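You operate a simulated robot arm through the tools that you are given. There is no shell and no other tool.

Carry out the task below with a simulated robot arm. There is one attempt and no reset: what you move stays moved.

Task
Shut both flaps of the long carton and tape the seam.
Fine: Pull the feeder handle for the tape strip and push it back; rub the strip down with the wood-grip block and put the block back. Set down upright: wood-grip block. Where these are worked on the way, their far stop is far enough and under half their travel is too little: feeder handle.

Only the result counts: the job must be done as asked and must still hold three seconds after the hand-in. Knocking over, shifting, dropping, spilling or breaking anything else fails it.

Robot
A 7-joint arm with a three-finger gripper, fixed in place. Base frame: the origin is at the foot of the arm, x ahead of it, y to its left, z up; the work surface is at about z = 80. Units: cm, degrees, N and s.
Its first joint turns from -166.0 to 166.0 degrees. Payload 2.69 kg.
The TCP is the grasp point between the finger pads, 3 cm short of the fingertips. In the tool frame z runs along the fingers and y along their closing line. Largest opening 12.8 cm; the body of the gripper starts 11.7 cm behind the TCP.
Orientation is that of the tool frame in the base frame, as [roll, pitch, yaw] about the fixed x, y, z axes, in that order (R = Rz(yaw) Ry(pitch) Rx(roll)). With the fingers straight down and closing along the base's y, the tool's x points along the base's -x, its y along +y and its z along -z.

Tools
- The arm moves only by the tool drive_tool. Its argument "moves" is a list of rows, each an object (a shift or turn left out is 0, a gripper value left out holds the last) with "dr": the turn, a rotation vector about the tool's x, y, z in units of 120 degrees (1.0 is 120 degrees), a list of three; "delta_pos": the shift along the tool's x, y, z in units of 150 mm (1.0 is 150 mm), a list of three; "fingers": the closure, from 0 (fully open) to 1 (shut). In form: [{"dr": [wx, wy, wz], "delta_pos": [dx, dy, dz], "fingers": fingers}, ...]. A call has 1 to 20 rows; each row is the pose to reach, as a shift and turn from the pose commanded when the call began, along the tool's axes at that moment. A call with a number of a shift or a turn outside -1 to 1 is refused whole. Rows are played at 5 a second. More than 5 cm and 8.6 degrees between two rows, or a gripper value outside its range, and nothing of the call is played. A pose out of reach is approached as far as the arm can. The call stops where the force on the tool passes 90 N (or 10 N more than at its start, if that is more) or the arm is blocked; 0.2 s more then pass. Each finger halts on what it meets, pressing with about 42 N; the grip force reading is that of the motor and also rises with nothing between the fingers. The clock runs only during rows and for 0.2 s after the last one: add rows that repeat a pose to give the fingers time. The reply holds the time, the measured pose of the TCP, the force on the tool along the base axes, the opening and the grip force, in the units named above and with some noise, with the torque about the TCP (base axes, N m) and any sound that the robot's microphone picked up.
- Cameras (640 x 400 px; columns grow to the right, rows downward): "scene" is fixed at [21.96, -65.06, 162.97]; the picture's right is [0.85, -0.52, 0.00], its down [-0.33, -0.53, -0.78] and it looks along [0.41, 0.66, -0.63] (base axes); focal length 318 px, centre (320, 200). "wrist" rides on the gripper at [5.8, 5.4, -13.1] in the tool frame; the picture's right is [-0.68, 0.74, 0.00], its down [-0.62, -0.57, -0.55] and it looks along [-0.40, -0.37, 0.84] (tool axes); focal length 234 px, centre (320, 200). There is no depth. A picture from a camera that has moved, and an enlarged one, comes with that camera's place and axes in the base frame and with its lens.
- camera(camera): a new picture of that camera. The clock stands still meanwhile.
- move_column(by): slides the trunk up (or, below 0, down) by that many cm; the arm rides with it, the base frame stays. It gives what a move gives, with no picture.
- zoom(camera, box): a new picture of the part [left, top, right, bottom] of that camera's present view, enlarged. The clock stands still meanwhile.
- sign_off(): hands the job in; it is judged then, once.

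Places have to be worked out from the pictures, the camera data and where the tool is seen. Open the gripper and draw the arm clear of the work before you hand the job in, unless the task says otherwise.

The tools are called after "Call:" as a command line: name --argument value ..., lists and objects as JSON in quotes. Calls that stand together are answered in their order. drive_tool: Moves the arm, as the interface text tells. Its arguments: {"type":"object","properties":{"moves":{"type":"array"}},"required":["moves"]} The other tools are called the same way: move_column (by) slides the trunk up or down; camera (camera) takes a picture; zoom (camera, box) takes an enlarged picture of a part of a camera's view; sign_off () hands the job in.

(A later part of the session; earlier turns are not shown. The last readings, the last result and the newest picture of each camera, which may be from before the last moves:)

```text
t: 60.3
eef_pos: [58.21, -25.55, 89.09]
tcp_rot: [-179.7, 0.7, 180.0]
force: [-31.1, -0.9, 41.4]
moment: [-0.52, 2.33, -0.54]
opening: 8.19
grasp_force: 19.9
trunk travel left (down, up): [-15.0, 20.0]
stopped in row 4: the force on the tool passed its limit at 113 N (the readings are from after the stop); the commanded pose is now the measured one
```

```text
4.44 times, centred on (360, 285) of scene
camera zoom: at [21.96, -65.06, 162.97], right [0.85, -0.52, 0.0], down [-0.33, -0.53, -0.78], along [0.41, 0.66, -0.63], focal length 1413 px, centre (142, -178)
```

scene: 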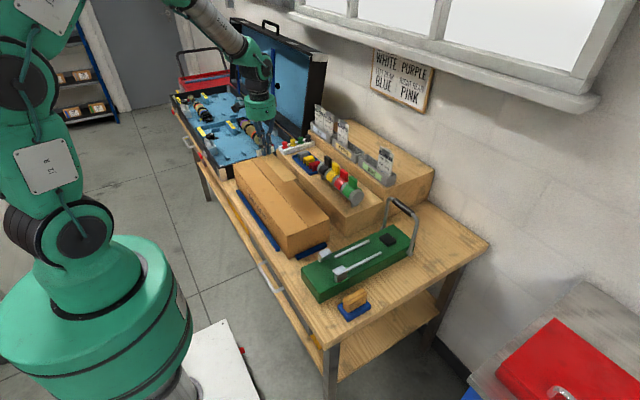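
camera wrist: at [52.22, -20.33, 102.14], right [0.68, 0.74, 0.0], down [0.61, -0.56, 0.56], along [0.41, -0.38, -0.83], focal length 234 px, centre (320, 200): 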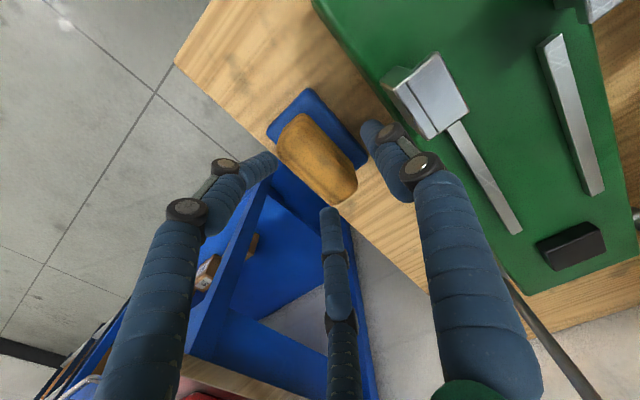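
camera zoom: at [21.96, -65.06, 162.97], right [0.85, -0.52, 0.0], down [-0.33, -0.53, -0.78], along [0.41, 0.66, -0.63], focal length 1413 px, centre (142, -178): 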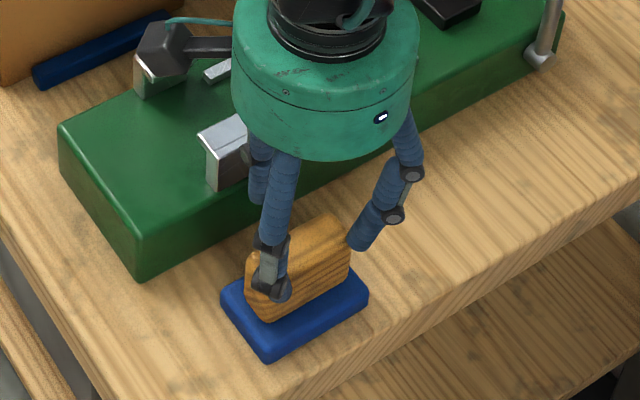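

The descent hit the grip: the moment shows contact ~3.4 cm to −x and 1.3 cm to −y, so the hand truly has one thumb (+y) and two fingers spread on the −y side. I back straight up and open wider.

Call:
drive_tool --moves '[{"delta_pos": [0, 0, 0], "fingers": 0.3}, {"delta_pos": [0, 0, -0.1], "fingers": 0.3}, {"delta_pos": [0, 0, -0.3], "fingers": 0.3}, {"delta_pos": [0, 0, -0.5], "fingers": 0.3}, {"delta_pos": [0, 0, -0.6], "fingers": 0.3}]'

Call:
camera --camera "wrist"

Call:
zoom --camera "scene" --box '[320, 270, 390, 330]'

Call:
zoom --camera "wrist" --box '[240, 60, 400, 200]'

```text
t: 61.5
eef_pos: [58.61, -25.59, 97.75]
tcp_rot: [-179.7, 0.6, 180.0]
force: [-0.7, -0.2, 0.0]
moment: [-0.04, 0.01, 0.01]
opening: 8.98
grasp_force: 0.0
trunk travel left (down, up): [-15.0, 20.0]
```

```text
taken
camera wrist: at [52.66, -20.27, 110.92], right [0.68, 0.74, 0.0], down [0.61, -0.56, 0.56], along [0.41, -0.38, -0.83], focal length 234 px, centre (320, 200)
```

wrist: 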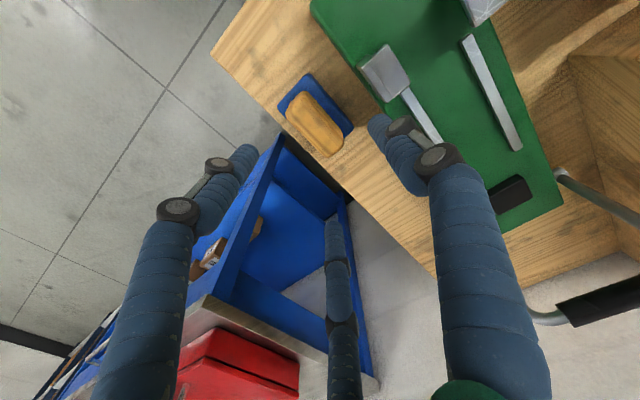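

```text
6.67 times, centred on (355, 300) of scene
camera zoom: at [21.96, -65.06, 162.97], right [0.85, -0.52, 0.0], down [-0.33, -0.53, -0.78], along [0.41, 0.66, -0.63], focal length 2120 px, centre (87, -467)
```

zoom: 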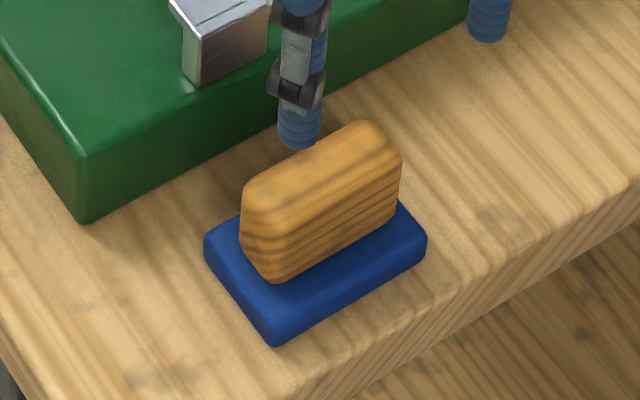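

```text
2.86 times, centred on (320, 130) of wrist
camera zoom: at [52.66, -20.27, 110.92], right [0.68, 0.74, 0.0], down [0.61, -0.56, 0.56], along [0.41, -0.38, -0.83], focal length 669 px, centre (320, 400)
```

zoom: 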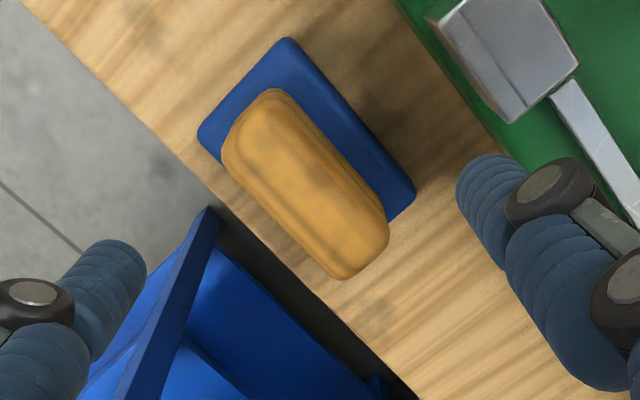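

The block didn't visibly shift. I straighten the small tilt picked up at the stop and recentre so the block sits slightly on the thumb side: TCP (57.9, −26.4), fingers 9 cm open.

Call:
drive_tool --moves '[{"delta_pos": [0.025, -0.03, 0], "dr": [-0.0012, 0.0025, 0], "fingers": 0.3}, {"delta_pos": [0.045, -0.055, 0], "dr": [-0.0025, 0.005, 0], "fingers": 0.3}, {"delta_pos": [0.045, -0.055, 0], "dr": [-0.0025, 0.005, 0], "fingers": 0.3}]'

Call:
zoom --camera "wrist" --box '[220, 60, 420, 240]'

```text
t: 62.3
eef_pos: [57.82, -26.41, 97.81]
tcp_rot: [179.9, 0.1, -179.8]
force: [-0.5, 0.5, -0.3]
moment: [0.03, -0.02, -0.03]
opening: 8.96
grasp_force: 0.0
trunk travel left (down, up): [-15.0, 20.0]
```

```text
2.22 times, centred on (320, 150) of wrist
camera zoom: at [52.05, -21.2, 110.88], right [0.68, 0.74, 0.0], down [0.62, -0.57, 0.55], along [0.4, -0.37, -0.84], focal length 520 px, centre (320, 311)
```

zoom: 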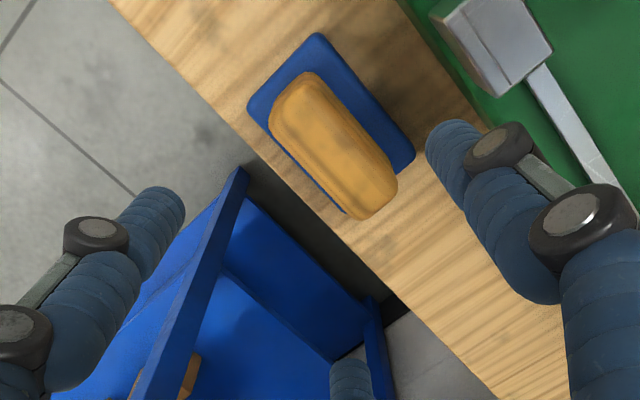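

Orientation is straight again. I descend in stages to z≈85.3, watching the force.

Call:
drive_tool --moves '[{"delta_pos": [0, 0, 0.2], "fingers": 0.3}, {"delta_pos": [0, 0, 0.4], "fingers": 0.3}, {"delta_pos": [0, 0, 0.52], "fingers": 0.3}, {"delta_pos": [0, 0, 0.6], "fingers": 0.3}]'

Call:
camera --camera "wrist"

Call:
zoom --camera "scene" --box '[310, 240, 410, 330]'

```text
t: 63.3
eef_pos: [57.8, -26.27, 88.76]
tcp_rot: [180.0, 0.2, 180.0]
force: [0.0, 0.3, 0.5]
moment: [-0.02, 0.01, 0.01]
opening: 8.94
grasp_force: 0.0
trunk travel left (down, up): [-15.0, 20.0]
```

```text
taken
camera wrist: at [51.97, -21.17, 101.85], right [0.68, 0.74, 0.0], down [0.62, -0.56, 0.55], along [0.41, -0.37, -0.84], focal length 234 px, centre (320, 200)
```

wrist: 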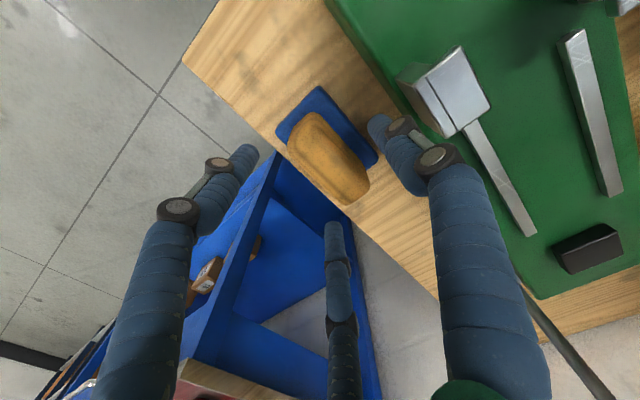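

```text
4.44 times, centred on (360, 285) of scene
camera zoom: at [21.96, -65.06, 162.97], right [0.85, -0.52, 0.0], down [-0.33, -0.53, -0.78], along [0.41, 0.66, -0.63], focal length 1413 px, centre (142, -178)
```

zoom: 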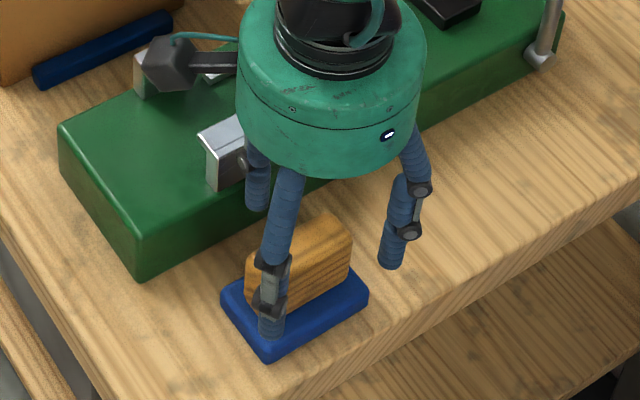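

Fingers are around the grip with no contact. I go down the last 3.5 cm slowly.

Call:
drive_tool --moves '[{"delta_pos": [0, 0, 0.08], "fingers": 0.3}, {"delta_pos": [0, 0, 0.15], "fingers": 0.3}, {"delta_pos": [0, 0, 0.2], "fingers": 0.3}, {"delta_pos": [0, 0, 0.23], "fingers": 0.3}, {"delta_pos": [0, 0, 0.23], "fingers": 0.3}]'

Call:
camera --camera "wrist"

Call:
zoom --camera "scene" --box '[310, 240, 410, 330]'

```text
t: 64.5
eef_pos: [57.79, -26.54, 85.25]
tcp_rot: [-180.0, 0.1, 180.0]
force: [-0.1, -0.2, 0.3]
moment: [0.02, 0.04, 0.03]
opening: 8.98
grasp_force: 0.0
trunk travel left (down, up): [-15.0, 20.0]
```

```text
taken
camera wrist: at [51.95, -21.3, 98.36], right [0.68, 0.74, 0.0], down [0.62, -0.57, 0.55], along [0.4, -0.37, -0.84], focal length 234 px, centre (320, 200)
```

wrist: 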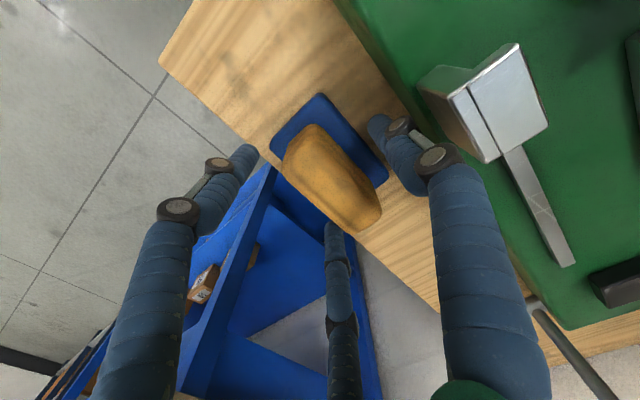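

```text
4.44 times, centred on (360, 285) of scene
camera zoom: at [21.96, -65.06, 162.97], right [0.85, -0.52, 0.0], down [-0.33, -0.53, -0.78], along [0.41, 0.66, -0.63], focal length 1413 px, centre (142, -178)
```

zoom: 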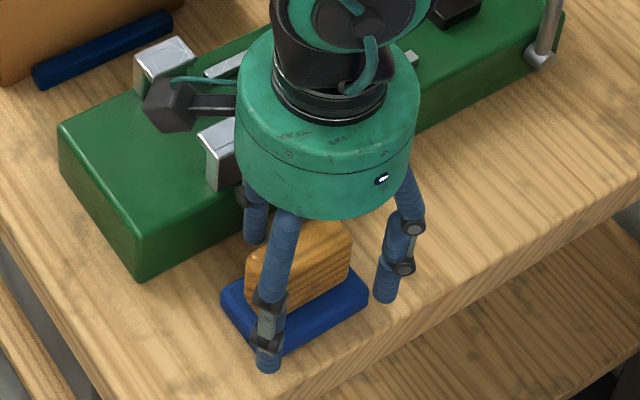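

All three fingertips surround the wood grip at z≈82, with no contact. I close gradually onto the grip.

Call:
drive_tool --moves '[{"fingers": 0.45}, {"fingers": 0.55}, {"fingers": 0.6}, {"fingers": 0.64}, {"fingers": 0.68}, {"fingers": 0.72}, {"fingers": 0.76}, {"fingers": 0.8}]'

Call:
camera --camera "wrist"

Call:
zoom --camera "scene" --box '[310, 240, 410, 330]'

```text
t: 66.3
eef_pos: [57.62, -26.57, 85.13]
tcp_rot: [180.0, 0.0, -179.9]
force: [-0.3, 2.5, 0.8]
moment: [0.21, 0.0, 0.0]
opening: 4.32
grasp_force: 41.6
trunk travel left (down, up): [-15.0, 20.0]
```

```text
taken
camera wrist: at [51.95, -21.29, 98.38], right [0.68, 0.74, 0.0], down [0.62, -0.57, 0.55], along [0.4, -0.37, -0.84], focal length 234 px, centre (320, 200)
```

wrist: 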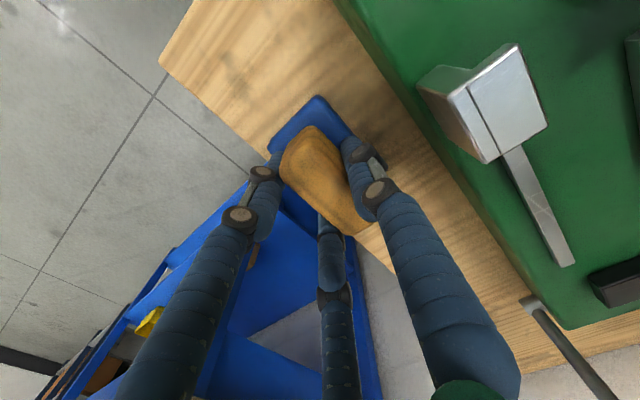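

```text
4.44 times, centred on (360, 285) of scene
camera zoom: at [21.96, -65.06, 162.97], right [0.85, -0.52, 0.0], down [-0.33, -0.53, -0.78], along [0.41, 0.66, -0.63], focal length 1413 px, centre (142, -178)
```

zoom: 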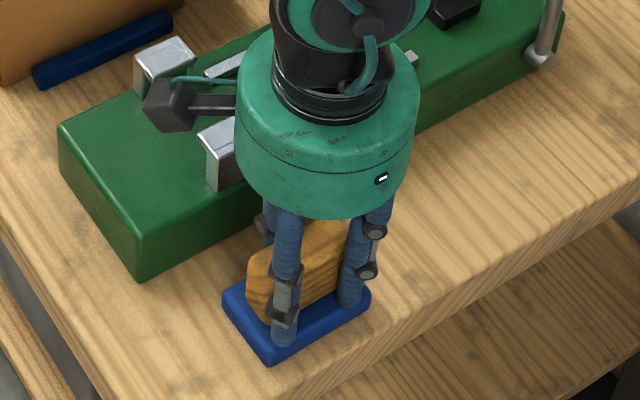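

Gripped: opening 4.3 cm, 42 N. I command full closure for a firm hold and lift 3 cm to test.

Call:
drive_tool --moves '[{"fingers": 0.9}, {"fingers": 1.0}, {"fingers": 1.0}, {"delta_pos": [0, 0, -0.05], "fingers": 1.0}, {"delta_pos": [0, 0, -0.12], "fingers": 1.0}, {"delta_pos": [0, 0, -0.2], "fingers": 1.0}]'

Call:
camera --camera "wrist"

Call:
zoom --camera "scene" --box '[310, 240, 410, 330]'

```text
t: 67.7
eef_pos: [57.7, -26.47, 88.31]
tcp_rot: [180.0, 0.0, -179.9]
force: [-0.5, 0.5, -2.6]
moment: [-0.06, -0.02, -0.01]
opening: 4.36
grasp_force: 41.8
trunk travel left (down, up): [-15.0, 20.0]
```

```text
taken
camera wrist: at [51.85, -21.27, 101.56], right [0.68, 0.74, 0.0], down [0.62, -0.56, 0.55], along [0.4, -0.37, -0.84], focal length 234 px, centre (320, 200)
```

wrist: 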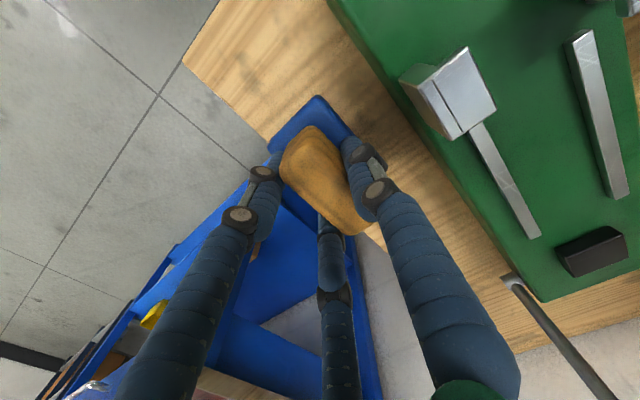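

```text
4.44 times, centred on (360, 285) of scene
camera zoom: at [21.96, -65.06, 162.97], right [0.85, -0.52, 0.0], down [-0.33, -0.53, -0.78], along [0.41, 0.66, -0.63], focal length 1413 px, centre (142, -178)
```

zoom: 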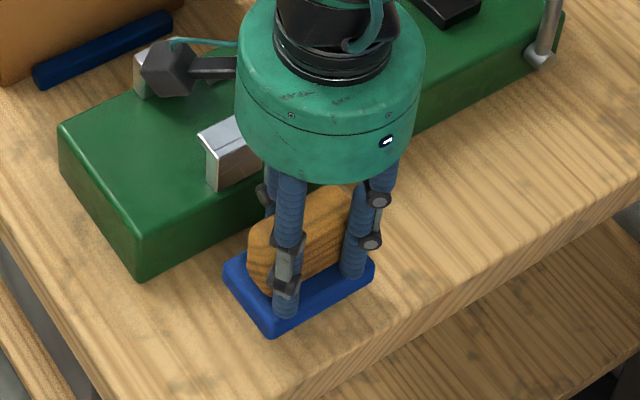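

The block hangs level; its sole is about 5.2 cm below the TCP. I raise it and carry it over the carton.

Call:
drive_tool --moves '[{"delta_pos": [0, 0, -0.25], "fingers": 1.0}, {"delta_pos": [0, 0, -0.5], "fingers": 1.0}, {"delta_pos": [0, 0, -0.75], "fingers": 1.0}, {"delta_pos": [0, 0, -1.0], "fingers": 1.0}, {"delta_pos": [-0.03, 0.25, -1.0], "fingers": 1.0}, {"delta_pos": [-0.06, 0.5, -1.0], "fingers": 1.0}, {"delta_pos": [-0.06, 0.75, -1.0], "fingers": 1.0}, {"delta_pos": [-0.06, 1.0, -1.0], "fingers": 1.0}]'

Call:
drive_tool --moves '[{"delta_pos": [0, 0.25, 0], "fingers": 1.0}, {"delta_pos": [0, 0.5, 0], "fingers": 1.0}, {"delta_pos": [0, 0.75, 0], "fingers": 1.0}, {"delta_pos": [0, 1.0, 0], "fingers": 1.0}]'

Call:
drive_tool --moves '[{"delta_pos": [0, 0.25, 0], "fingers": 1.0}, {"delta_pos": [0, 0.5, 0], "fingers": 1.0}, {"delta_pos": [0, 0.75, 0], "fingers": 1.0}, {"delta_pos": [0, 1.0, 0], "fingers": 1.0}]'

Call:
zoom --camera "scene" --box '[220, 100, 350, 260]'

Call:
camera --camera "wrist"

```text
t: 69.5
eef_pos: [58.78, -11.32, 103.62]
tcp_rot: [-180.0, 0.0, -180.0]
force: [-0.8, -0.4, -1.3]
moment: [0.01, -0.02, -0.01]
opening: 4.36
grasp_force: 42.2
trunk travel left (down, up): [-15.0, 20.0]
```

```text
t: 70.5
eef_pos: [58.56, 3.82, 103.41]
tcp_rot: [-179.9, 0.0, -179.9]
force: [0.1, -0.7, -1.2]
moment: [0.0, 0.03, 0.06]
opening: 4.36
grasp_force: 42.0
trunk travel left (down, up): [-15.0, 20.0]
```

```text
t: 71.5
eef_pos: [58.6, 18.7, 103.39]
tcp_rot: [-180.0, 0.0, -180.0]
force: [0.3, 0.0, -1.8]
moment: [0.04, 0.04, -0.01]
opening: 4.32
grasp_force: 41.7
trunk travel left (down, up): [-15.0, 20.0]
```

```text
2.50 times, centred on (285, 180) of scene
camera zoom: at [21.96, -65.06, 162.97], right [0.85, -0.52, 0.0], down [-0.33, -0.53, -0.78], along [0.41, 0.66, -0.63], focal length 795 px, centre (408, 250)
```

zoom: 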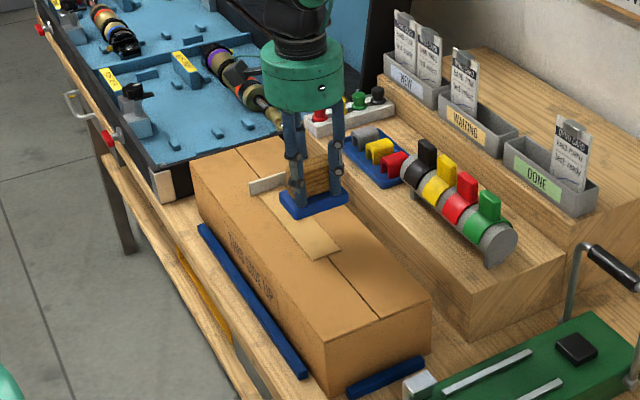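

```text
taken
camera wrist: at [52.64, 23.92, 116.56], right [0.68, 0.74, 0.0], down [0.62, -0.56, 0.55], along [0.4, -0.37, -0.84], focal length 234 px, centre (320, 200)
```

wrist: 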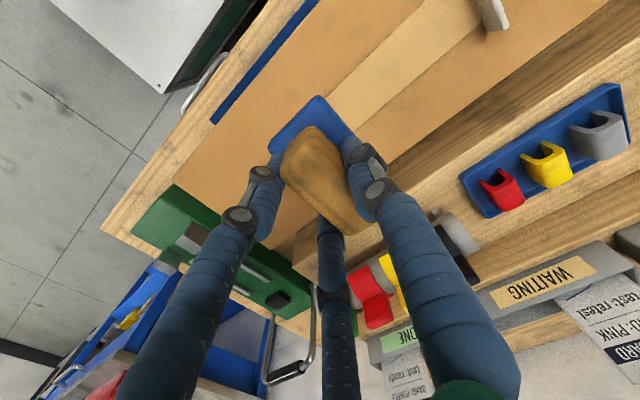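

The block is over the strip. I move to TCP y≈30.9 (sole edge just short of the tab) and lower to about 2 cm above the strip.

Call:
drive_tool --moves '[{"delta_pos": [0, 0.2, 0], "fingers": 1.0}, {"delta_pos": [0, 0.4, 0], "fingers": 1.0}, {"delta_pos": [0, 0.6, 0], "fingers": 1.0}, {"delta_pos": [0, 0.75, 0.05], "fingers": 1.0}, {"delta_pos": [0, 0.813, 0.2], "fingers": 1.0}, {"delta_pos": [0, 0.813, 0.35], "fingers": 1.0}, {"delta_pos": [0, 0.813, 0.35], "fingers": 1.0}]'

Call:
zoom --camera "scene" --box '[230, 120, 330, 230]'

Call:
camera --camera "wrist"

```text
t: 73.1
eef_pos: [58.62, 30.68, 98.11]
tcp_rot: [180.0, 0.0, -180.0]
force: [0.1, 0.2, -1.9]
moment: [-0.03, 0.03, -0.03]
opening: 4.34
grasp_force: 41.6
trunk travel left (down, up): [-15.0, 20.0]
```

```text
3.64 times, centred on (280, 175) of scene
camera zoom: at [21.96, -65.06, 162.97], right [0.85, -0.52, 0.0], down [-0.33, -0.53, -0.78], along [0.41, 0.66, -0.63], focal length 1156 px, centre (466, 291)
```

zoom: 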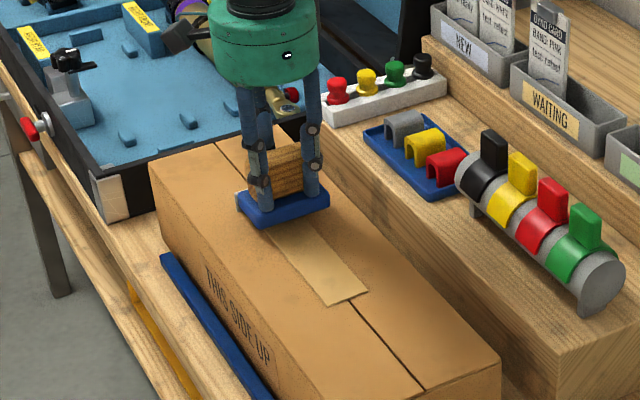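

```text
taken
camera wrist: at [52.8, 35.85, 111.28], right [0.68, 0.74, 0.0], down [0.62, -0.56, 0.55], along [0.4, -0.37, -0.84], focal length 234 px, centre (320, 200)
```

wrist: 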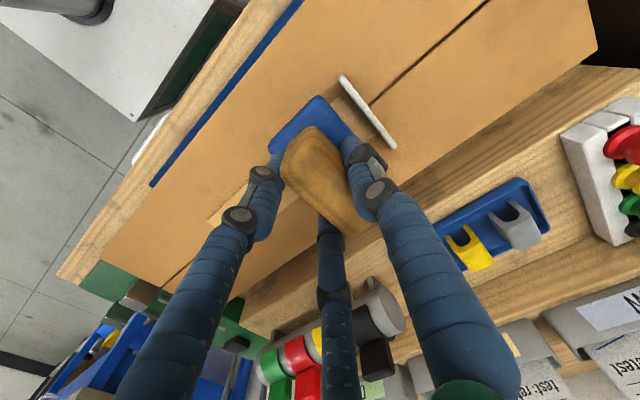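

Sole edge is at y≈33.9 and the tab at y≈35.4, so I shift 0.6 cm closer and lower slowly to touch the strip.

Call:
drive_tool --moves '[{"delta_pos": [0, 0.04, 0.04], "fingers": 1.0}, {"delta_pos": [0, 0.04, 0.08], "fingers": 1.0}, {"delta_pos": [0, 0.04, 0.11], "fingers": 1.0}, {"delta_pos": [0, 0.04, 0.125], "fingers": 1.0}, {"delta_pos": [0, 0.04, 0.135], "fingers": 1.0}, {"delta_pos": [0, 0.04, 0.145], "fingers": 1.0}]'

Call:
zoom --camera "scene" --box '[230, 120, 330, 230]'

```text
t: 74.5
eef_pos: [58.74, 31.49, 96.38]
tcp_rot: [179.7, 0.4, 180.0]
force: [-8.1, -2.5, 53.1]
moment: [0.21, 0.8, 0.05]
opening: 4.32
grasp_force: 41.7
trunk travel left (down, up): [-15.0, 20.0]
```

```text
3.64 times, centred on (280, 175) of scene
camera zoom: at [21.96, -65.06, 162.97], right [0.85, -0.52, 0.0], down [-0.33, -0.53, -0.78], along [0.41, 0.66, -0.63], focal length 1156 px, centre (466, 291)
```

zoom: 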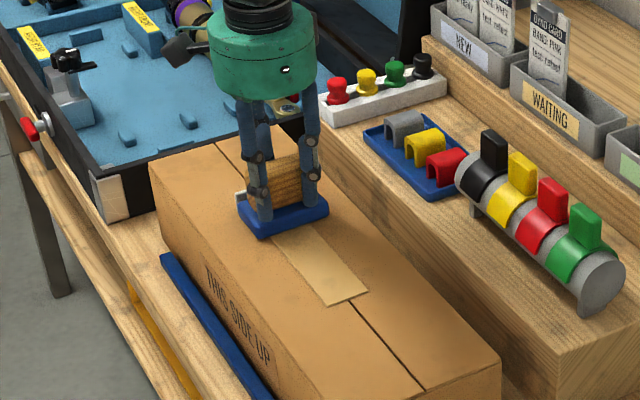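

Contact with 53 N. I ease off to roughly 25 N and begin rubbing toward −y along the strip.

Call:
drive_tool --moves '[{"delta_pos": [0, 0, -0.014], "fingers": 1.0}, {"delta_pos": [0, -0.04, -0.014], "fingers": 1.0}, {"delta_pos": [0, -0.1, -0.014], "fingers": 1.0}, {"delta_pos": [0, -0.16, -0.014], "fingers": 1.0}]'

Call:
zoom --camera "scene" --box '[230, 120, 330, 230]'

```text
t: 75.5
eef_pos: [58.72, 29.0, 96.26]
tcp_rot: [179.9, 0.3, 180.0]
force: [5.1, 24.6, 50.6]
moment: [1.44, -0.18, -0.08]
opening: 4.35
grasp_force: 41.9
trunk travel left (down, up): [-15.0, 20.0]
```

```text
3.64 times, centred on (280, 175) of scene
camera zoom: at [21.96, -65.06, 162.97], right [0.85, -0.52, 0.0], down [-0.33, -0.53, -0.78], along [0.41, 0.66, -0.63], focal length 1156 px, centre (466, 291)
```

zoom: 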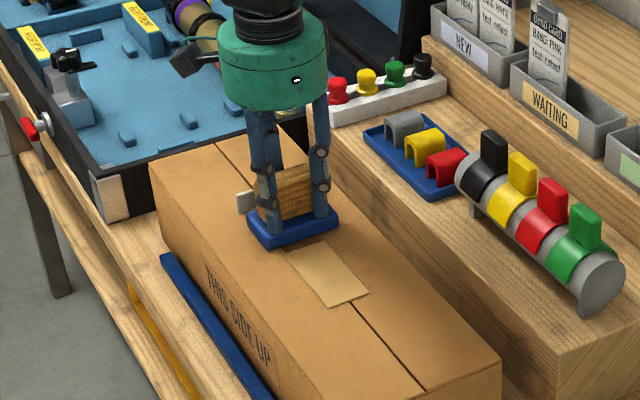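

The reading is 50 N down and 25 N drag, more than needed. I ease up another 0.2 cm, continue the stroke and watch whether the strip's end moves.

Call:
drive_tool --moves '[{"delta_pos": [0, -0.02, -0.014], "fingers": 1.0}, {"delta_pos": [0, -0.08, -0.014], "fingers": 1.0}, {"delta_pos": [0, -0.15, -0.014], "fingers": 1.0}, {"delta_pos": [0, -0.22, -0.014], "fingers": 1.0}]'

Call:
zoom --camera "scene" --box '[230, 120, 330, 230]'

```text
t: 76.5
eef_pos: [58.69, 25.65, 96.38]
tcp_rot: [-179.9, 0.0, -180.0]
force: [1.4, 18.2, 34.2]
moment: [1.02, -0.15, -0.01]
opening: 4.33
grasp_force: 42.4
trunk travel left (down, up): [-15.0, 20.0]
```

```text
3.64 times, centred on (280, 175) of scene
camera zoom: at [21.96, -65.06, 162.97], right [0.85, -0.52, 0.0], down [-0.33, -0.53, -0.78], along [0.41, 0.66, -0.63], focal length 1156 px, centre (466, 291)
```

zoom: 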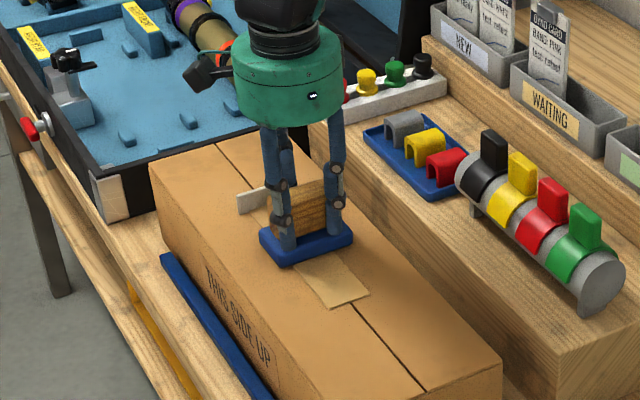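

The strip's end hasn't moved and the drag is a steady ~18 N. I continue the stroke past the strip's free end.

Call:
drive_tool --moves '[{"delta_pos": [0, -0.08, 0], "fingers": 1.0}, {"delta_pos": [0, -0.16, 0], "fingers": 1.0}, {"delta_pos": [0, -0.24, 0], "fingers": 1.0}, {"delta_pos": [0, -0.32, 0], "fingers": 1.0}, {"delta_pos": [0, -0.4, 0], "fingers": 1.0}, {"delta_pos": [0, -0.48, 0], "fingers": 1.0}, {"delta_pos": [0, -0.56, 0], "fingers": 1.0}, {"delta_pos": [0, -0.64, 0], "fingers": 1.0}, {"delta_pos": [0, -0.72, 0], "fingers": 1.0}, {"delta_pos": [0, -0.78, 0], "fingers": 1.0}]'

Call:
zoom --camera "scene" --box '[230, 120, 330, 230]'

Call:
camera --camera "wrist"

```text
t: 78.7
eef_pos: [58.58, 14.01, 96.41]
tcp_rot: [180.0, -0.2, -179.9]
force: [0.3, 4.2, 9.4]
moment: [0.52, -0.06, 0.02]
opening: 4.36
grasp_force: 41.9
trunk travel left (down, up): [-15.0, 20.0]
```

```text
3.64 times, centred on (280, 175) of scene
camera zoom: at [21.96, -65.06, 162.97], right [0.85, -0.52, 0.0], down [-0.33, -0.53, -0.78], along [0.41, 0.66, -0.63], focal length 1156 px, centre (466, 291)
```

zoom: 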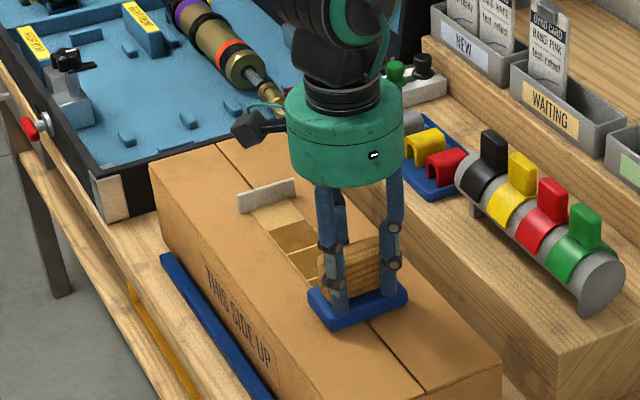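

```text
taken
camera wrist: at [52.74, 19.15, 109.49], right [0.68, 0.74, 0.0], down [0.62, -0.56, 0.55], along [0.4, -0.37, -0.84], focal length 234 px, centre (320, 200)
```

wrist: 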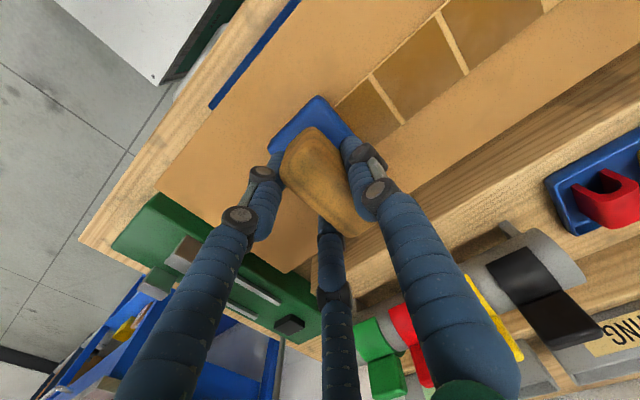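

Darker patches have appeared on the strip where it has been rubbed. I zoom in to see which sections are still pale.

Call:
zoom --camera "wrist" --box '[300, 0, 560, 160]'

Call:
zoom --camera "scene" --box '[260, 155, 320, 210]'

```text
2.46 times, centred on (430, 80) of wrist
camera zoom: at [52.74, 19.15, 109.49], right [0.68, 0.74, 0.0], down [0.62, -0.56, 0.55], along [0.4, -0.37, -0.84], focal length 576 px, centre (49, 495)
```

zoom: 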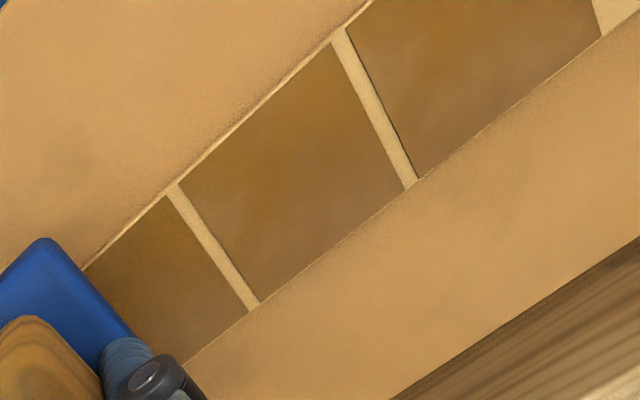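

```text
7.27 times, centred on (290, 182) of scene
camera zoom: at [21.96, -65.06, 162.97], right [0.85, -0.52, 0.0], down [-0.33, -0.53, -0.78], along [0.41, 0.66, -0.63], focal length 2313 px, centre (538, 327)
```

zoom: 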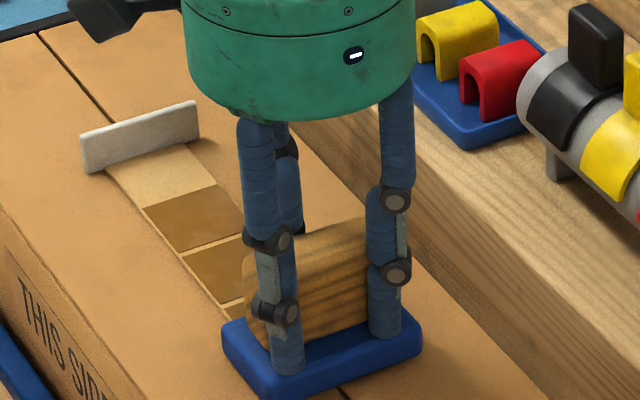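

Three cells are rubbed (y≈15–30); the one next to the tab (y≈30–35) is still pale. I rub back toward the tab with the same pressure.

Call:
drive_tool --moves '[{"delta_pos": [0, 0.08, 0], "fingers": 1.0}, {"delta_pos": [0, 0.16, 0], "fingers": 1.0}, {"delta_pos": [0, 0.24, 0], "fingers": 1.0}, {"delta_pos": [0, 0.32, 0], "fingers": 1.0}, {"delta_pos": [0, 0.4, 0], "fingers": 1.0}, {"delta_pos": [0, 0.48, 0], "fingers": 1.0}, {"delta_pos": [0, 0.56, 0], "fingers": 1.0}, {"delta_pos": [0, 0.64, 0], "fingers": 1.0}, {"delta_pos": [0, 0.72, 0], "fingers": 1.0}, {"delta_pos": [0, 0.8, 0], "fingers": 1.0}, {"delta_pos": [0, 0.88, 0], "fingers": 1.0}, {"delta_pos": [0, 0.96, 0], "fingers": 1.0}]'

Call:
zoom --camera "scene" --box '[230, 120, 330, 230]'

Call:
camera --camera "wrist"

```text
t: 81.3
eef_pos: [58.67, 28.3, 96.25]
tcp_rot: [-179.9, 0.0, -180.0]
force: [0.6, -4.8, 10.3]
moment: [-0.09, -0.05, -0.01]
opening: 4.35
grasp_force: 41.9
trunk travel left (down, up): [-15.0, 20.0]
```

```text
3.64 times, centred on (280, 175) of scene
camera zoom: at [21.96, -65.06, 162.97], right [0.85, -0.52, 0.0], down [-0.33, -0.53, -0.78], along [0.41, 0.66, -0.63], focal length 1156 px, centre (466, 291)
```

zoom: 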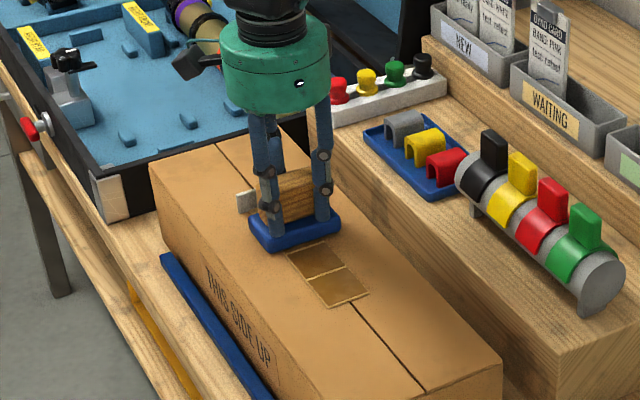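

```text
taken
camera wrist: at [52.76, 33.55, 109.51], right [0.68, 0.74, 0.0], down [0.62, -0.57, 0.55], along [0.41, -0.37, -0.84], focal length 234 px, centre (320, 200)
```

wrist: 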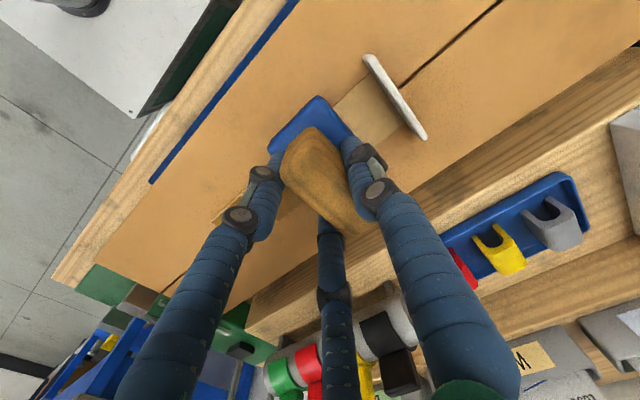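

Pressure dropped to 10 N on the way back. I press 0.15 cm more and work the section next to the tab back and forth.

Call:
drive_tool --moves '[{"delta_pos": [0, 0.0, 0.01], "fingers": 1.0}, {"delta_pos": [0, 0.05, 0.01], "fingers": 1.0}, {"delta_pos": [0, 0.1, 0.01], "fingers": 1.0}, {"delta_pos": [0, 0.15, 0.01], "fingers": 1.0}, {"delta_pos": [0, 0.19, 0.01], "fingers": 1.0}, {"delta_pos": [0, 0.215, 0.01], "fingers": 1.0}, {"delta_pos": [0, 0.215, 0.01], "fingers": 1.0}]'

Call:
zoom --camera "scene" --box '[230, 120, 330, 230]'

Call:
zoom --camera "wrist" --box '[240, 40, 440, 200]'

```text
t: 82.9
eef_pos: [58.58, 31.66, 96.31]
tcp_rot: [179.9, 0.1, -179.9]
force: [-2.6, -18.9, 37.5]
moment: [-0.38, 0.06, 0.04]
opening: 4.35
grasp_force: 41.9
trunk travel left (down, up): [-15.0, 20.0]
```

```text
3.64 times, centred on (280, 175) of scene
camera zoom: at [21.96, -65.06, 162.97], right [0.85, -0.52, 0.0], down [-0.33, -0.53, -0.78], along [0.41, 0.66, -0.63], focal length 1156 px, centre (466, 291)
```

zoom: 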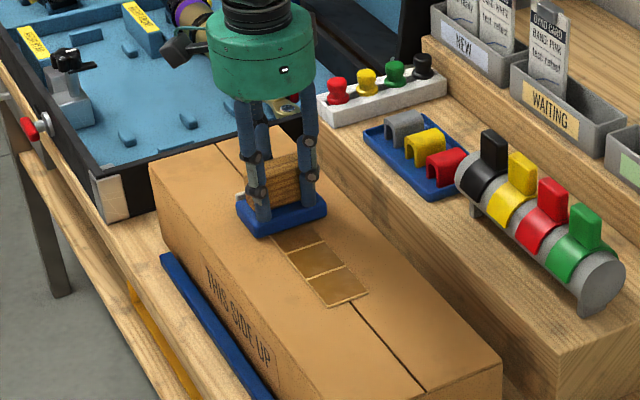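

```text
2.50 times, centred on (340, 120) of wrist
camera zoom: at [52.71, 36.76, 109.44], right [0.68, 0.74, 0.0], down [0.62, -0.57, 0.55], along [0.41, -0.37, -0.84], focal length 585 px, centre (270, 400)
```

zoom: 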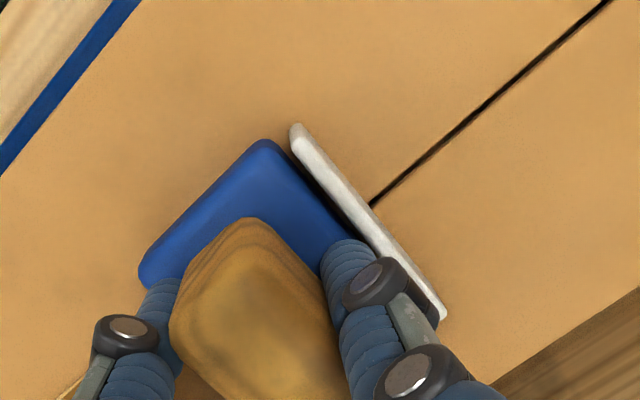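

The sole is right up against the tab zone at 37 N. I rub back 5 cm toward −y and look at that last cell.

Call:
drive_tool --moves '[{"delta_pos": [0, -0.04, 0], "fingers": 1.0}, {"delta_pos": [0, -0.09, 0], "fingers": 1.0}, {"delta_pos": [0, -0.15, 0], "fingers": 1.0}, {"delta_pos": [0, -0.21, 0], "fingers": 1.0}, {"delta_pos": [0, -0.27, 0], "fingers": 1.0}, {"delta_pos": [0, -0.34, 0], "fingers": 1.0}]'

Call:
zoom --camera "wrist" --box '[240, 20, 460, 200]'

Call:
zoom --camera "scene" --box '[260, 155, 320, 210]'

```text
t: 84.3
eef_pos: [58.73, 26.42, 96.28]
tcp_rot: [-180.0, 0.2, -180.0]
force: [1.4, 15.7, 31.8]
moment: [0.93, -0.06, -0.07]
opening: 4.37
grasp_force: 42.4
trunk travel left (down, up): [-15.0, 20.0]
```

```text
2.22 times, centred on (350, 110) of wrist
camera zoom: at [52.85, 31.65, 109.42], right [0.68, 0.74, 0.0], down [0.61, -0.57, 0.55], along [0.41, -0.37, -0.83], focal length 520 px, centre (253, 400)
```

zoom: 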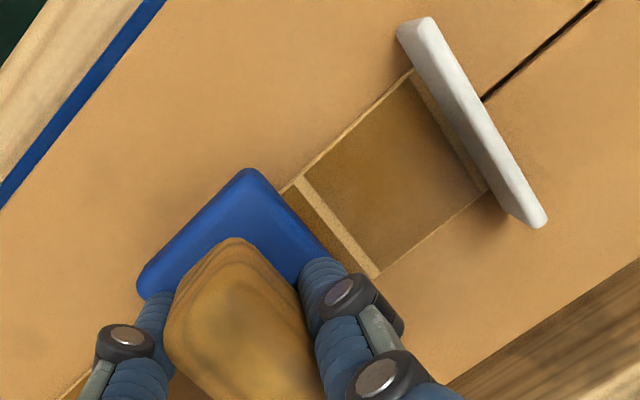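

```text
7.27 times, centred on (290, 182) of scene
camera zoom: at [21.96, -65.06, 162.97], right [0.85, -0.52, 0.0], down [-0.33, -0.53, -0.78], along [0.41, 0.66, -0.63], focal length 2313 px, centre (538, 327)
```

zoom: 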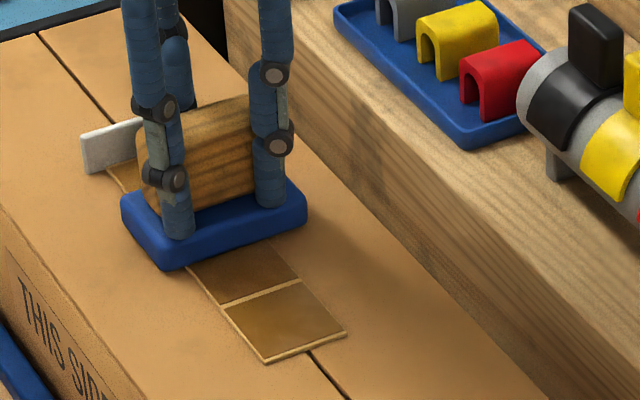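

The last cell has darkened too. I finish with a full pass down to the free end at the same pressure for good measure.

Call:
drive_tool --moves '[{"delta_pos": [0, -0.08, 0], "fingers": 1.0}, {"delta_pos": [0, -0.16, 0], "fingers": 1.0}, {"delta_pos": [0, -0.24, 0], "fingers": 1.0}, {"delta_pos": [0, -0.32, 0], "fingers": 1.0}, {"delta_pos": [0, -0.4, 0], "fingers": 1.0}, {"delta_pos": [0, -0.48, 0], "fingers": 1.0}, {"delta_pos": [0, -0.56, 0], "fingers": 1.0}, {"delta_pos": [0, -0.64, 0], "fingers": 1.0}, {"delta_pos": [0, -0.72, 0], "fingers": 1.0}, {"delta_pos": [0, -0.8, 0], "fingers": 1.0}]'

Call:
drive_tool --moves '[{"delta_pos": [0, 0, -0.05], "fingers": 1.0}, {"delta_pos": [0, 0, -0.2], "fingers": 1.0}, {"delta_pos": [0, 0, -0.4], "fingers": 1.0}, {"delta_pos": [0, -0.2, -0.5], "fingers": 1.0}, {"delta_pos": [0, -0.4, -0.55], "fingers": 1.0}]'

Call:
zoom --camera "scene" --box '[230, 130, 340, 240]'

Call:
zoom --camera "wrist" --box '[300, 0, 560, 160]'

```text
t: 86.5
eef_pos: [58.52, 14.48, 96.17]
tcp_rot: [-179.9, 0.1, -180.0]
force: [0.9, 9.5, 21.1]
moment: [0.98, -0.1, -0.03]
opening: 4.33
grasp_force: 41.8
trunk travel left (down, up): [-15.0, 20.0]
```

```text
t: 87.7
eef_pos: [58.56, 8.61, 104.62]
tcp_rot: [-179.9, 0.0, -179.9]
force: [-0.4, 0.1, -2.2]
moment: [-0.03, 0.02, 0.02]
opening: 4.35
grasp_force: 41.8
trunk travel left (down, up): [-15.0, 20.0]
```

```text
3.64 times, centred on (285, 185) of scene
camera zoom: at [21.96, -65.06, 162.97], right [0.85, -0.52, 0.0], down [-0.33, -0.53, -0.78], along [0.41, 0.66, -0.63], focal length 1156 px, centre (447, 254)
```

zoom: 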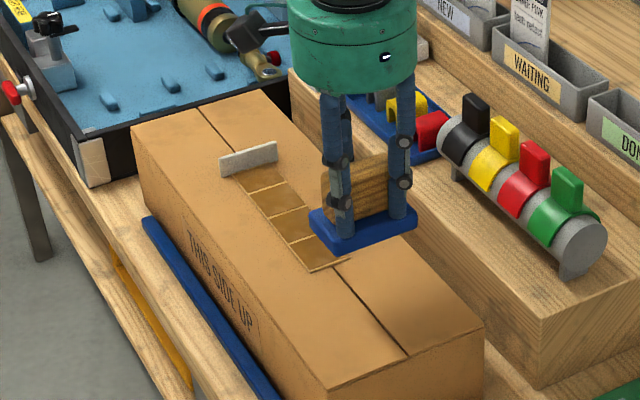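

```text
2.46 times, centred on (430, 80) of wrist
camera zoom: at [52.87, 13.74, 117.79], right [0.68, 0.74, 0.0], down [0.62, -0.56, 0.55], along [0.4, -0.37, -0.84], focal length 576 px, centre (49, 495)
```

zoom: 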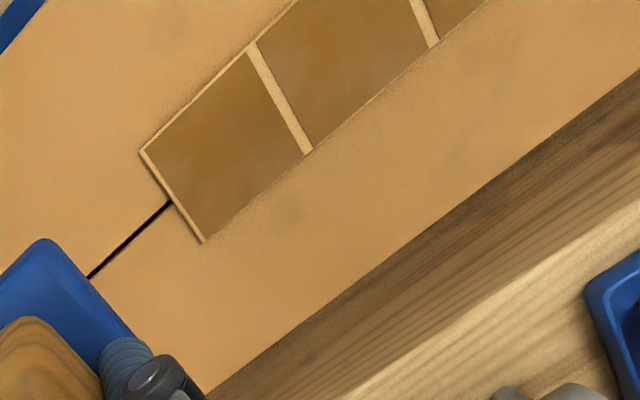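

All four cells are dark, so the strip is rubbed down. I carry the block back toward its original place at about (57.8, −25.8).

Call:
drive_tool --moves '[{"delta_pos": [0, -0.2, 0], "fingers": 1.0}, {"delta_pos": [0, -0.45, 0], "fingers": 1.0}, {"delta_pos": [0, -0.7, 0], "fingers": 1.0}, {"delta_pos": [0, -0.95, 0], "fingers": 1.0}, {"delta_pos": [0, -1.0, 0], "fingers": 1.0}]'

Call:
drive_tool --moves '[{"delta_pos": [0.02, -0.2, 0], "fingers": 1.0}, {"delta_pos": [0.04, -0.45, 0], "fingers": 1.0}, {"delta_pos": [0.057, -0.7, 0], "fingers": 1.0}, {"delta_pos": [0.057, -0.95, 0], "fingers": 1.0}, {"delta_pos": [0.057, -1.0, 0], "fingers": 1.0}]'

Call:
drive_tool --moves '[{"delta_pos": [0, -0.2, 0], "fingers": 1.0}, {"delta_pos": [0, -0.327, 0.1], "fingers": 1.0}, {"delta_pos": [0, -0.327, 0.3], "fingers": 1.0}, {"delta_pos": [0, -0.327, 0.55], "fingers": 1.0}, {"delta_pos": [0, -0.327, 0.8], "fingers": 1.0}, {"delta_pos": [0, -0.327, 0.9], "fingers": 1.0}, {"delta_pos": [0, -0.327, 0.9], "fingers": 1.0}]'

Call:
zoom --camera "scene" --box '[310, 230, 410, 330]'

Call:
camera --camera "wrist"

```text
t: 88.9
eef_pos: [58.45, -6.33, 104.29]
tcp_rot: [-180.0, 0.0, -180.0]
force: [-0.5, 0.3, -1.8]
moment: [0.02, 0.01, -0.02]
opening: 4.34
grasp_force: 42.2
trunk travel left (down, up): [-15.0, 20.0]
```

```text
t: 90.1
eef_pos: [57.75, -21.13, 104.4]
tcp_rot: [179.9, -0.1, -179.9]
force: [-0.2, -0.7, -2.7]
moment: [0.01, 0.03, -0.03]
opening: 4.36
grasp_force: 42.1
trunk travel left (down, up): [-15.0, 20.0]
```

```text
t: 91.7
eef_pos: [57.8, -26.19, 90.9]
tcp_rot: [179.9, 0.0, -179.8]
force: [-0.3, -0.6, -2.9]
moment: [-0.02, -0.02, -0.01]
opening: 4.36
grasp_force: 42.1
trunk travel left (down, up): [-15.0, 20.0]
```

```text
4.00 times, centred on (360, 280) of scene
camera zoom: at [21.96, -65.06, 162.97], right [0.85, -0.52, 0.0], down [-0.33, -0.53, -0.78], along [0.41, 0.66, -0.63], focal length 1272 px, centre (160, -120)
```

zoom: 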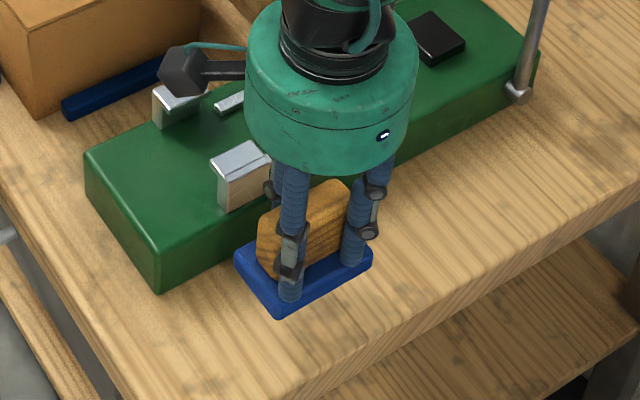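

```text
taken
camera wrist: at [51.95, -21.03, 104.05], right [0.68, 0.74, 0.0], down [0.62, -0.56, 0.55], along [0.4, -0.37, -0.84], focal length 234 px, centre (320, 200)
```

wrist: 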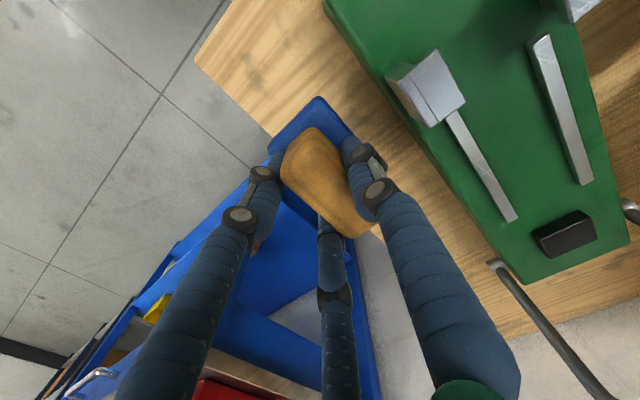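

The block hovers about 5.5 cm above its spot. I lower slowly until the sole touches the table.

Call:
drive_tool --moves '[{"delta_pos": [0, 0, 0.12], "fingers": 1.0}, {"delta_pos": [0, 0, 0.22], "fingers": 1.0}, {"delta_pos": [0, 0, 0.3], "fingers": 1.0}, {"delta_pos": [0, 0, 0.34], "fingers": 1.0}, {"delta_pos": [0, 0, 0.36], "fingers": 1.0}, {"delta_pos": [0, 0, 0.36], "fingers": 1.0}]'

Call:
zoom --camera "scene" --box '[320, 270, 390, 330]'

```text
t: 93.1
eef_pos: [57.99, -26.56, 85.56]
tcp_rot: [180.0, 0.0, -179.9]
force: [0.6, -0.1, -2.2]
moment: [-0.05, 0.01, -0.02]
opening: 4.34
grasp_force: 42.1
trunk travel left (down, up): [-15.0, 20.0]
```

```text
6.67 times, centred on (355, 300) of scene
camera zoom: at [21.96, -65.06, 162.97], right [0.85, -0.52, 0.0], down [-0.33, -0.53, -0.78], along [0.41, 0.66, -0.63], focal length 2120 px, centre (87, -467)
```

zoom: 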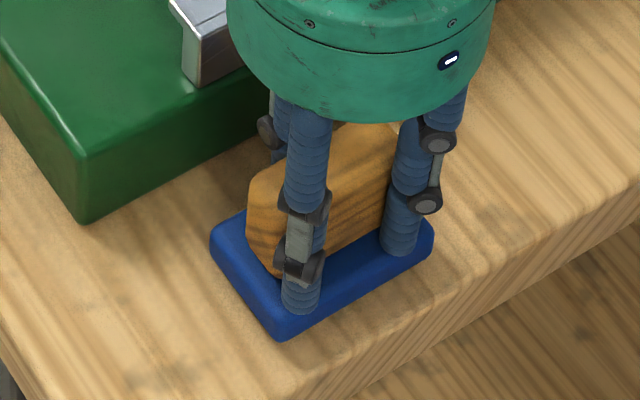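

The block is ~0.3 cm above the table and about 0.3 cm right of its original picture position. I correct that and lower to contact.

Call:
drive_tool --moves '[{"delta_pos": [0.017, 0.01, 0], "fingers": 1.0}, {"delta_pos": [0.017, 0.01, 0.012], "fingers": 1.0}, {"delta_pos": [0.017, 0.01, 0.022], "fingers": 1.0}, {"delta_pos": [0.017, 0.01, 0.03], "fingers": 1.0}, {"delta_pos": [0.017, 0.01, 0.03], "fingers": 1.0}]'

Call:
zoom --camera "scene" --box '[320, 270, 390, 330]'

```text
t: 94.3
eef_pos: [57.62, -26.17, 85.06]
tcp_rot: [-179.9, 0.0, -179.9]
force: [0.3, 1.5, -2.8]
moment: [-0.01, 0.0, 0.0]
opening: 4.35
grasp_force: 41.9
trunk travel left (down, up): [-15.0, 20.0]
```

```text
6.67 times, centred on (355, 300) of scene
camera zoom: at [21.96, -65.06, 162.97], right [0.85, -0.52, 0.0], down [-0.33, -0.53, -0.78], along [0.41, 0.66, -0.63], focal length 2120 px, centre (87, -467)
```

zoom: 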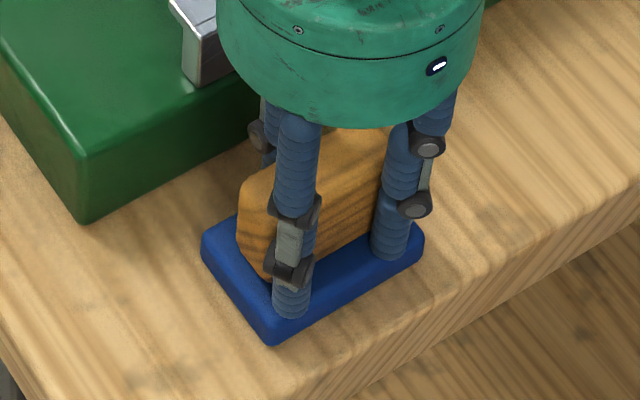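

Position now matches the original within about 0.1 cm. The block's weight still hangs (−2.8 N), so I lower in 1 mm steps until it's on the table.

Call:
drive_tool --moves '[{"delta_pos": [0, 0, 0.007], "fingers": 1.0}, {"delta_pos": [0, 0, 0.013], "fingers": 1.0}, {"delta_pos": [0, 0, 0.013], "fingers": 1.0}]'

```text
t: 95.1
eef_pos: [57.73, -26.18, 85.0]
tcp_rot: [-179.8, 0.2, -179.9]
force: [-12.1, 3.1, 39.1]
moment: [0.68, 0.07, 0.18]
opening: 4.37
grasp_force: 42.3
trunk travel left (down, up): [-15.0, 20.0]
```

The sole is on the table (39 N). I take off the extra pressure, then open the fingers gradually.

Call:
drive_tool --moves '[{"delta_pos": [0, 0, -0.01], "fingers": 1.0}, {"delta_pos": [0, 0, -0.016], "fingers": 1.0}, {"delta_pos": [0, 0, -0.016], "fingers": 1.0}]'

```text
t: 95.9
eef_pos: [57.68, -26.17, 85.07]
tcp_rot: [-180.0, 0.0, -179.9]
force: [4.6, 0.4, 5.6]
moment: [0.16, -0.56, -0.02]
opening: 4.36
grasp_force: 41.8
trunk travel left (down, up): [-15.0, 20.0]
```

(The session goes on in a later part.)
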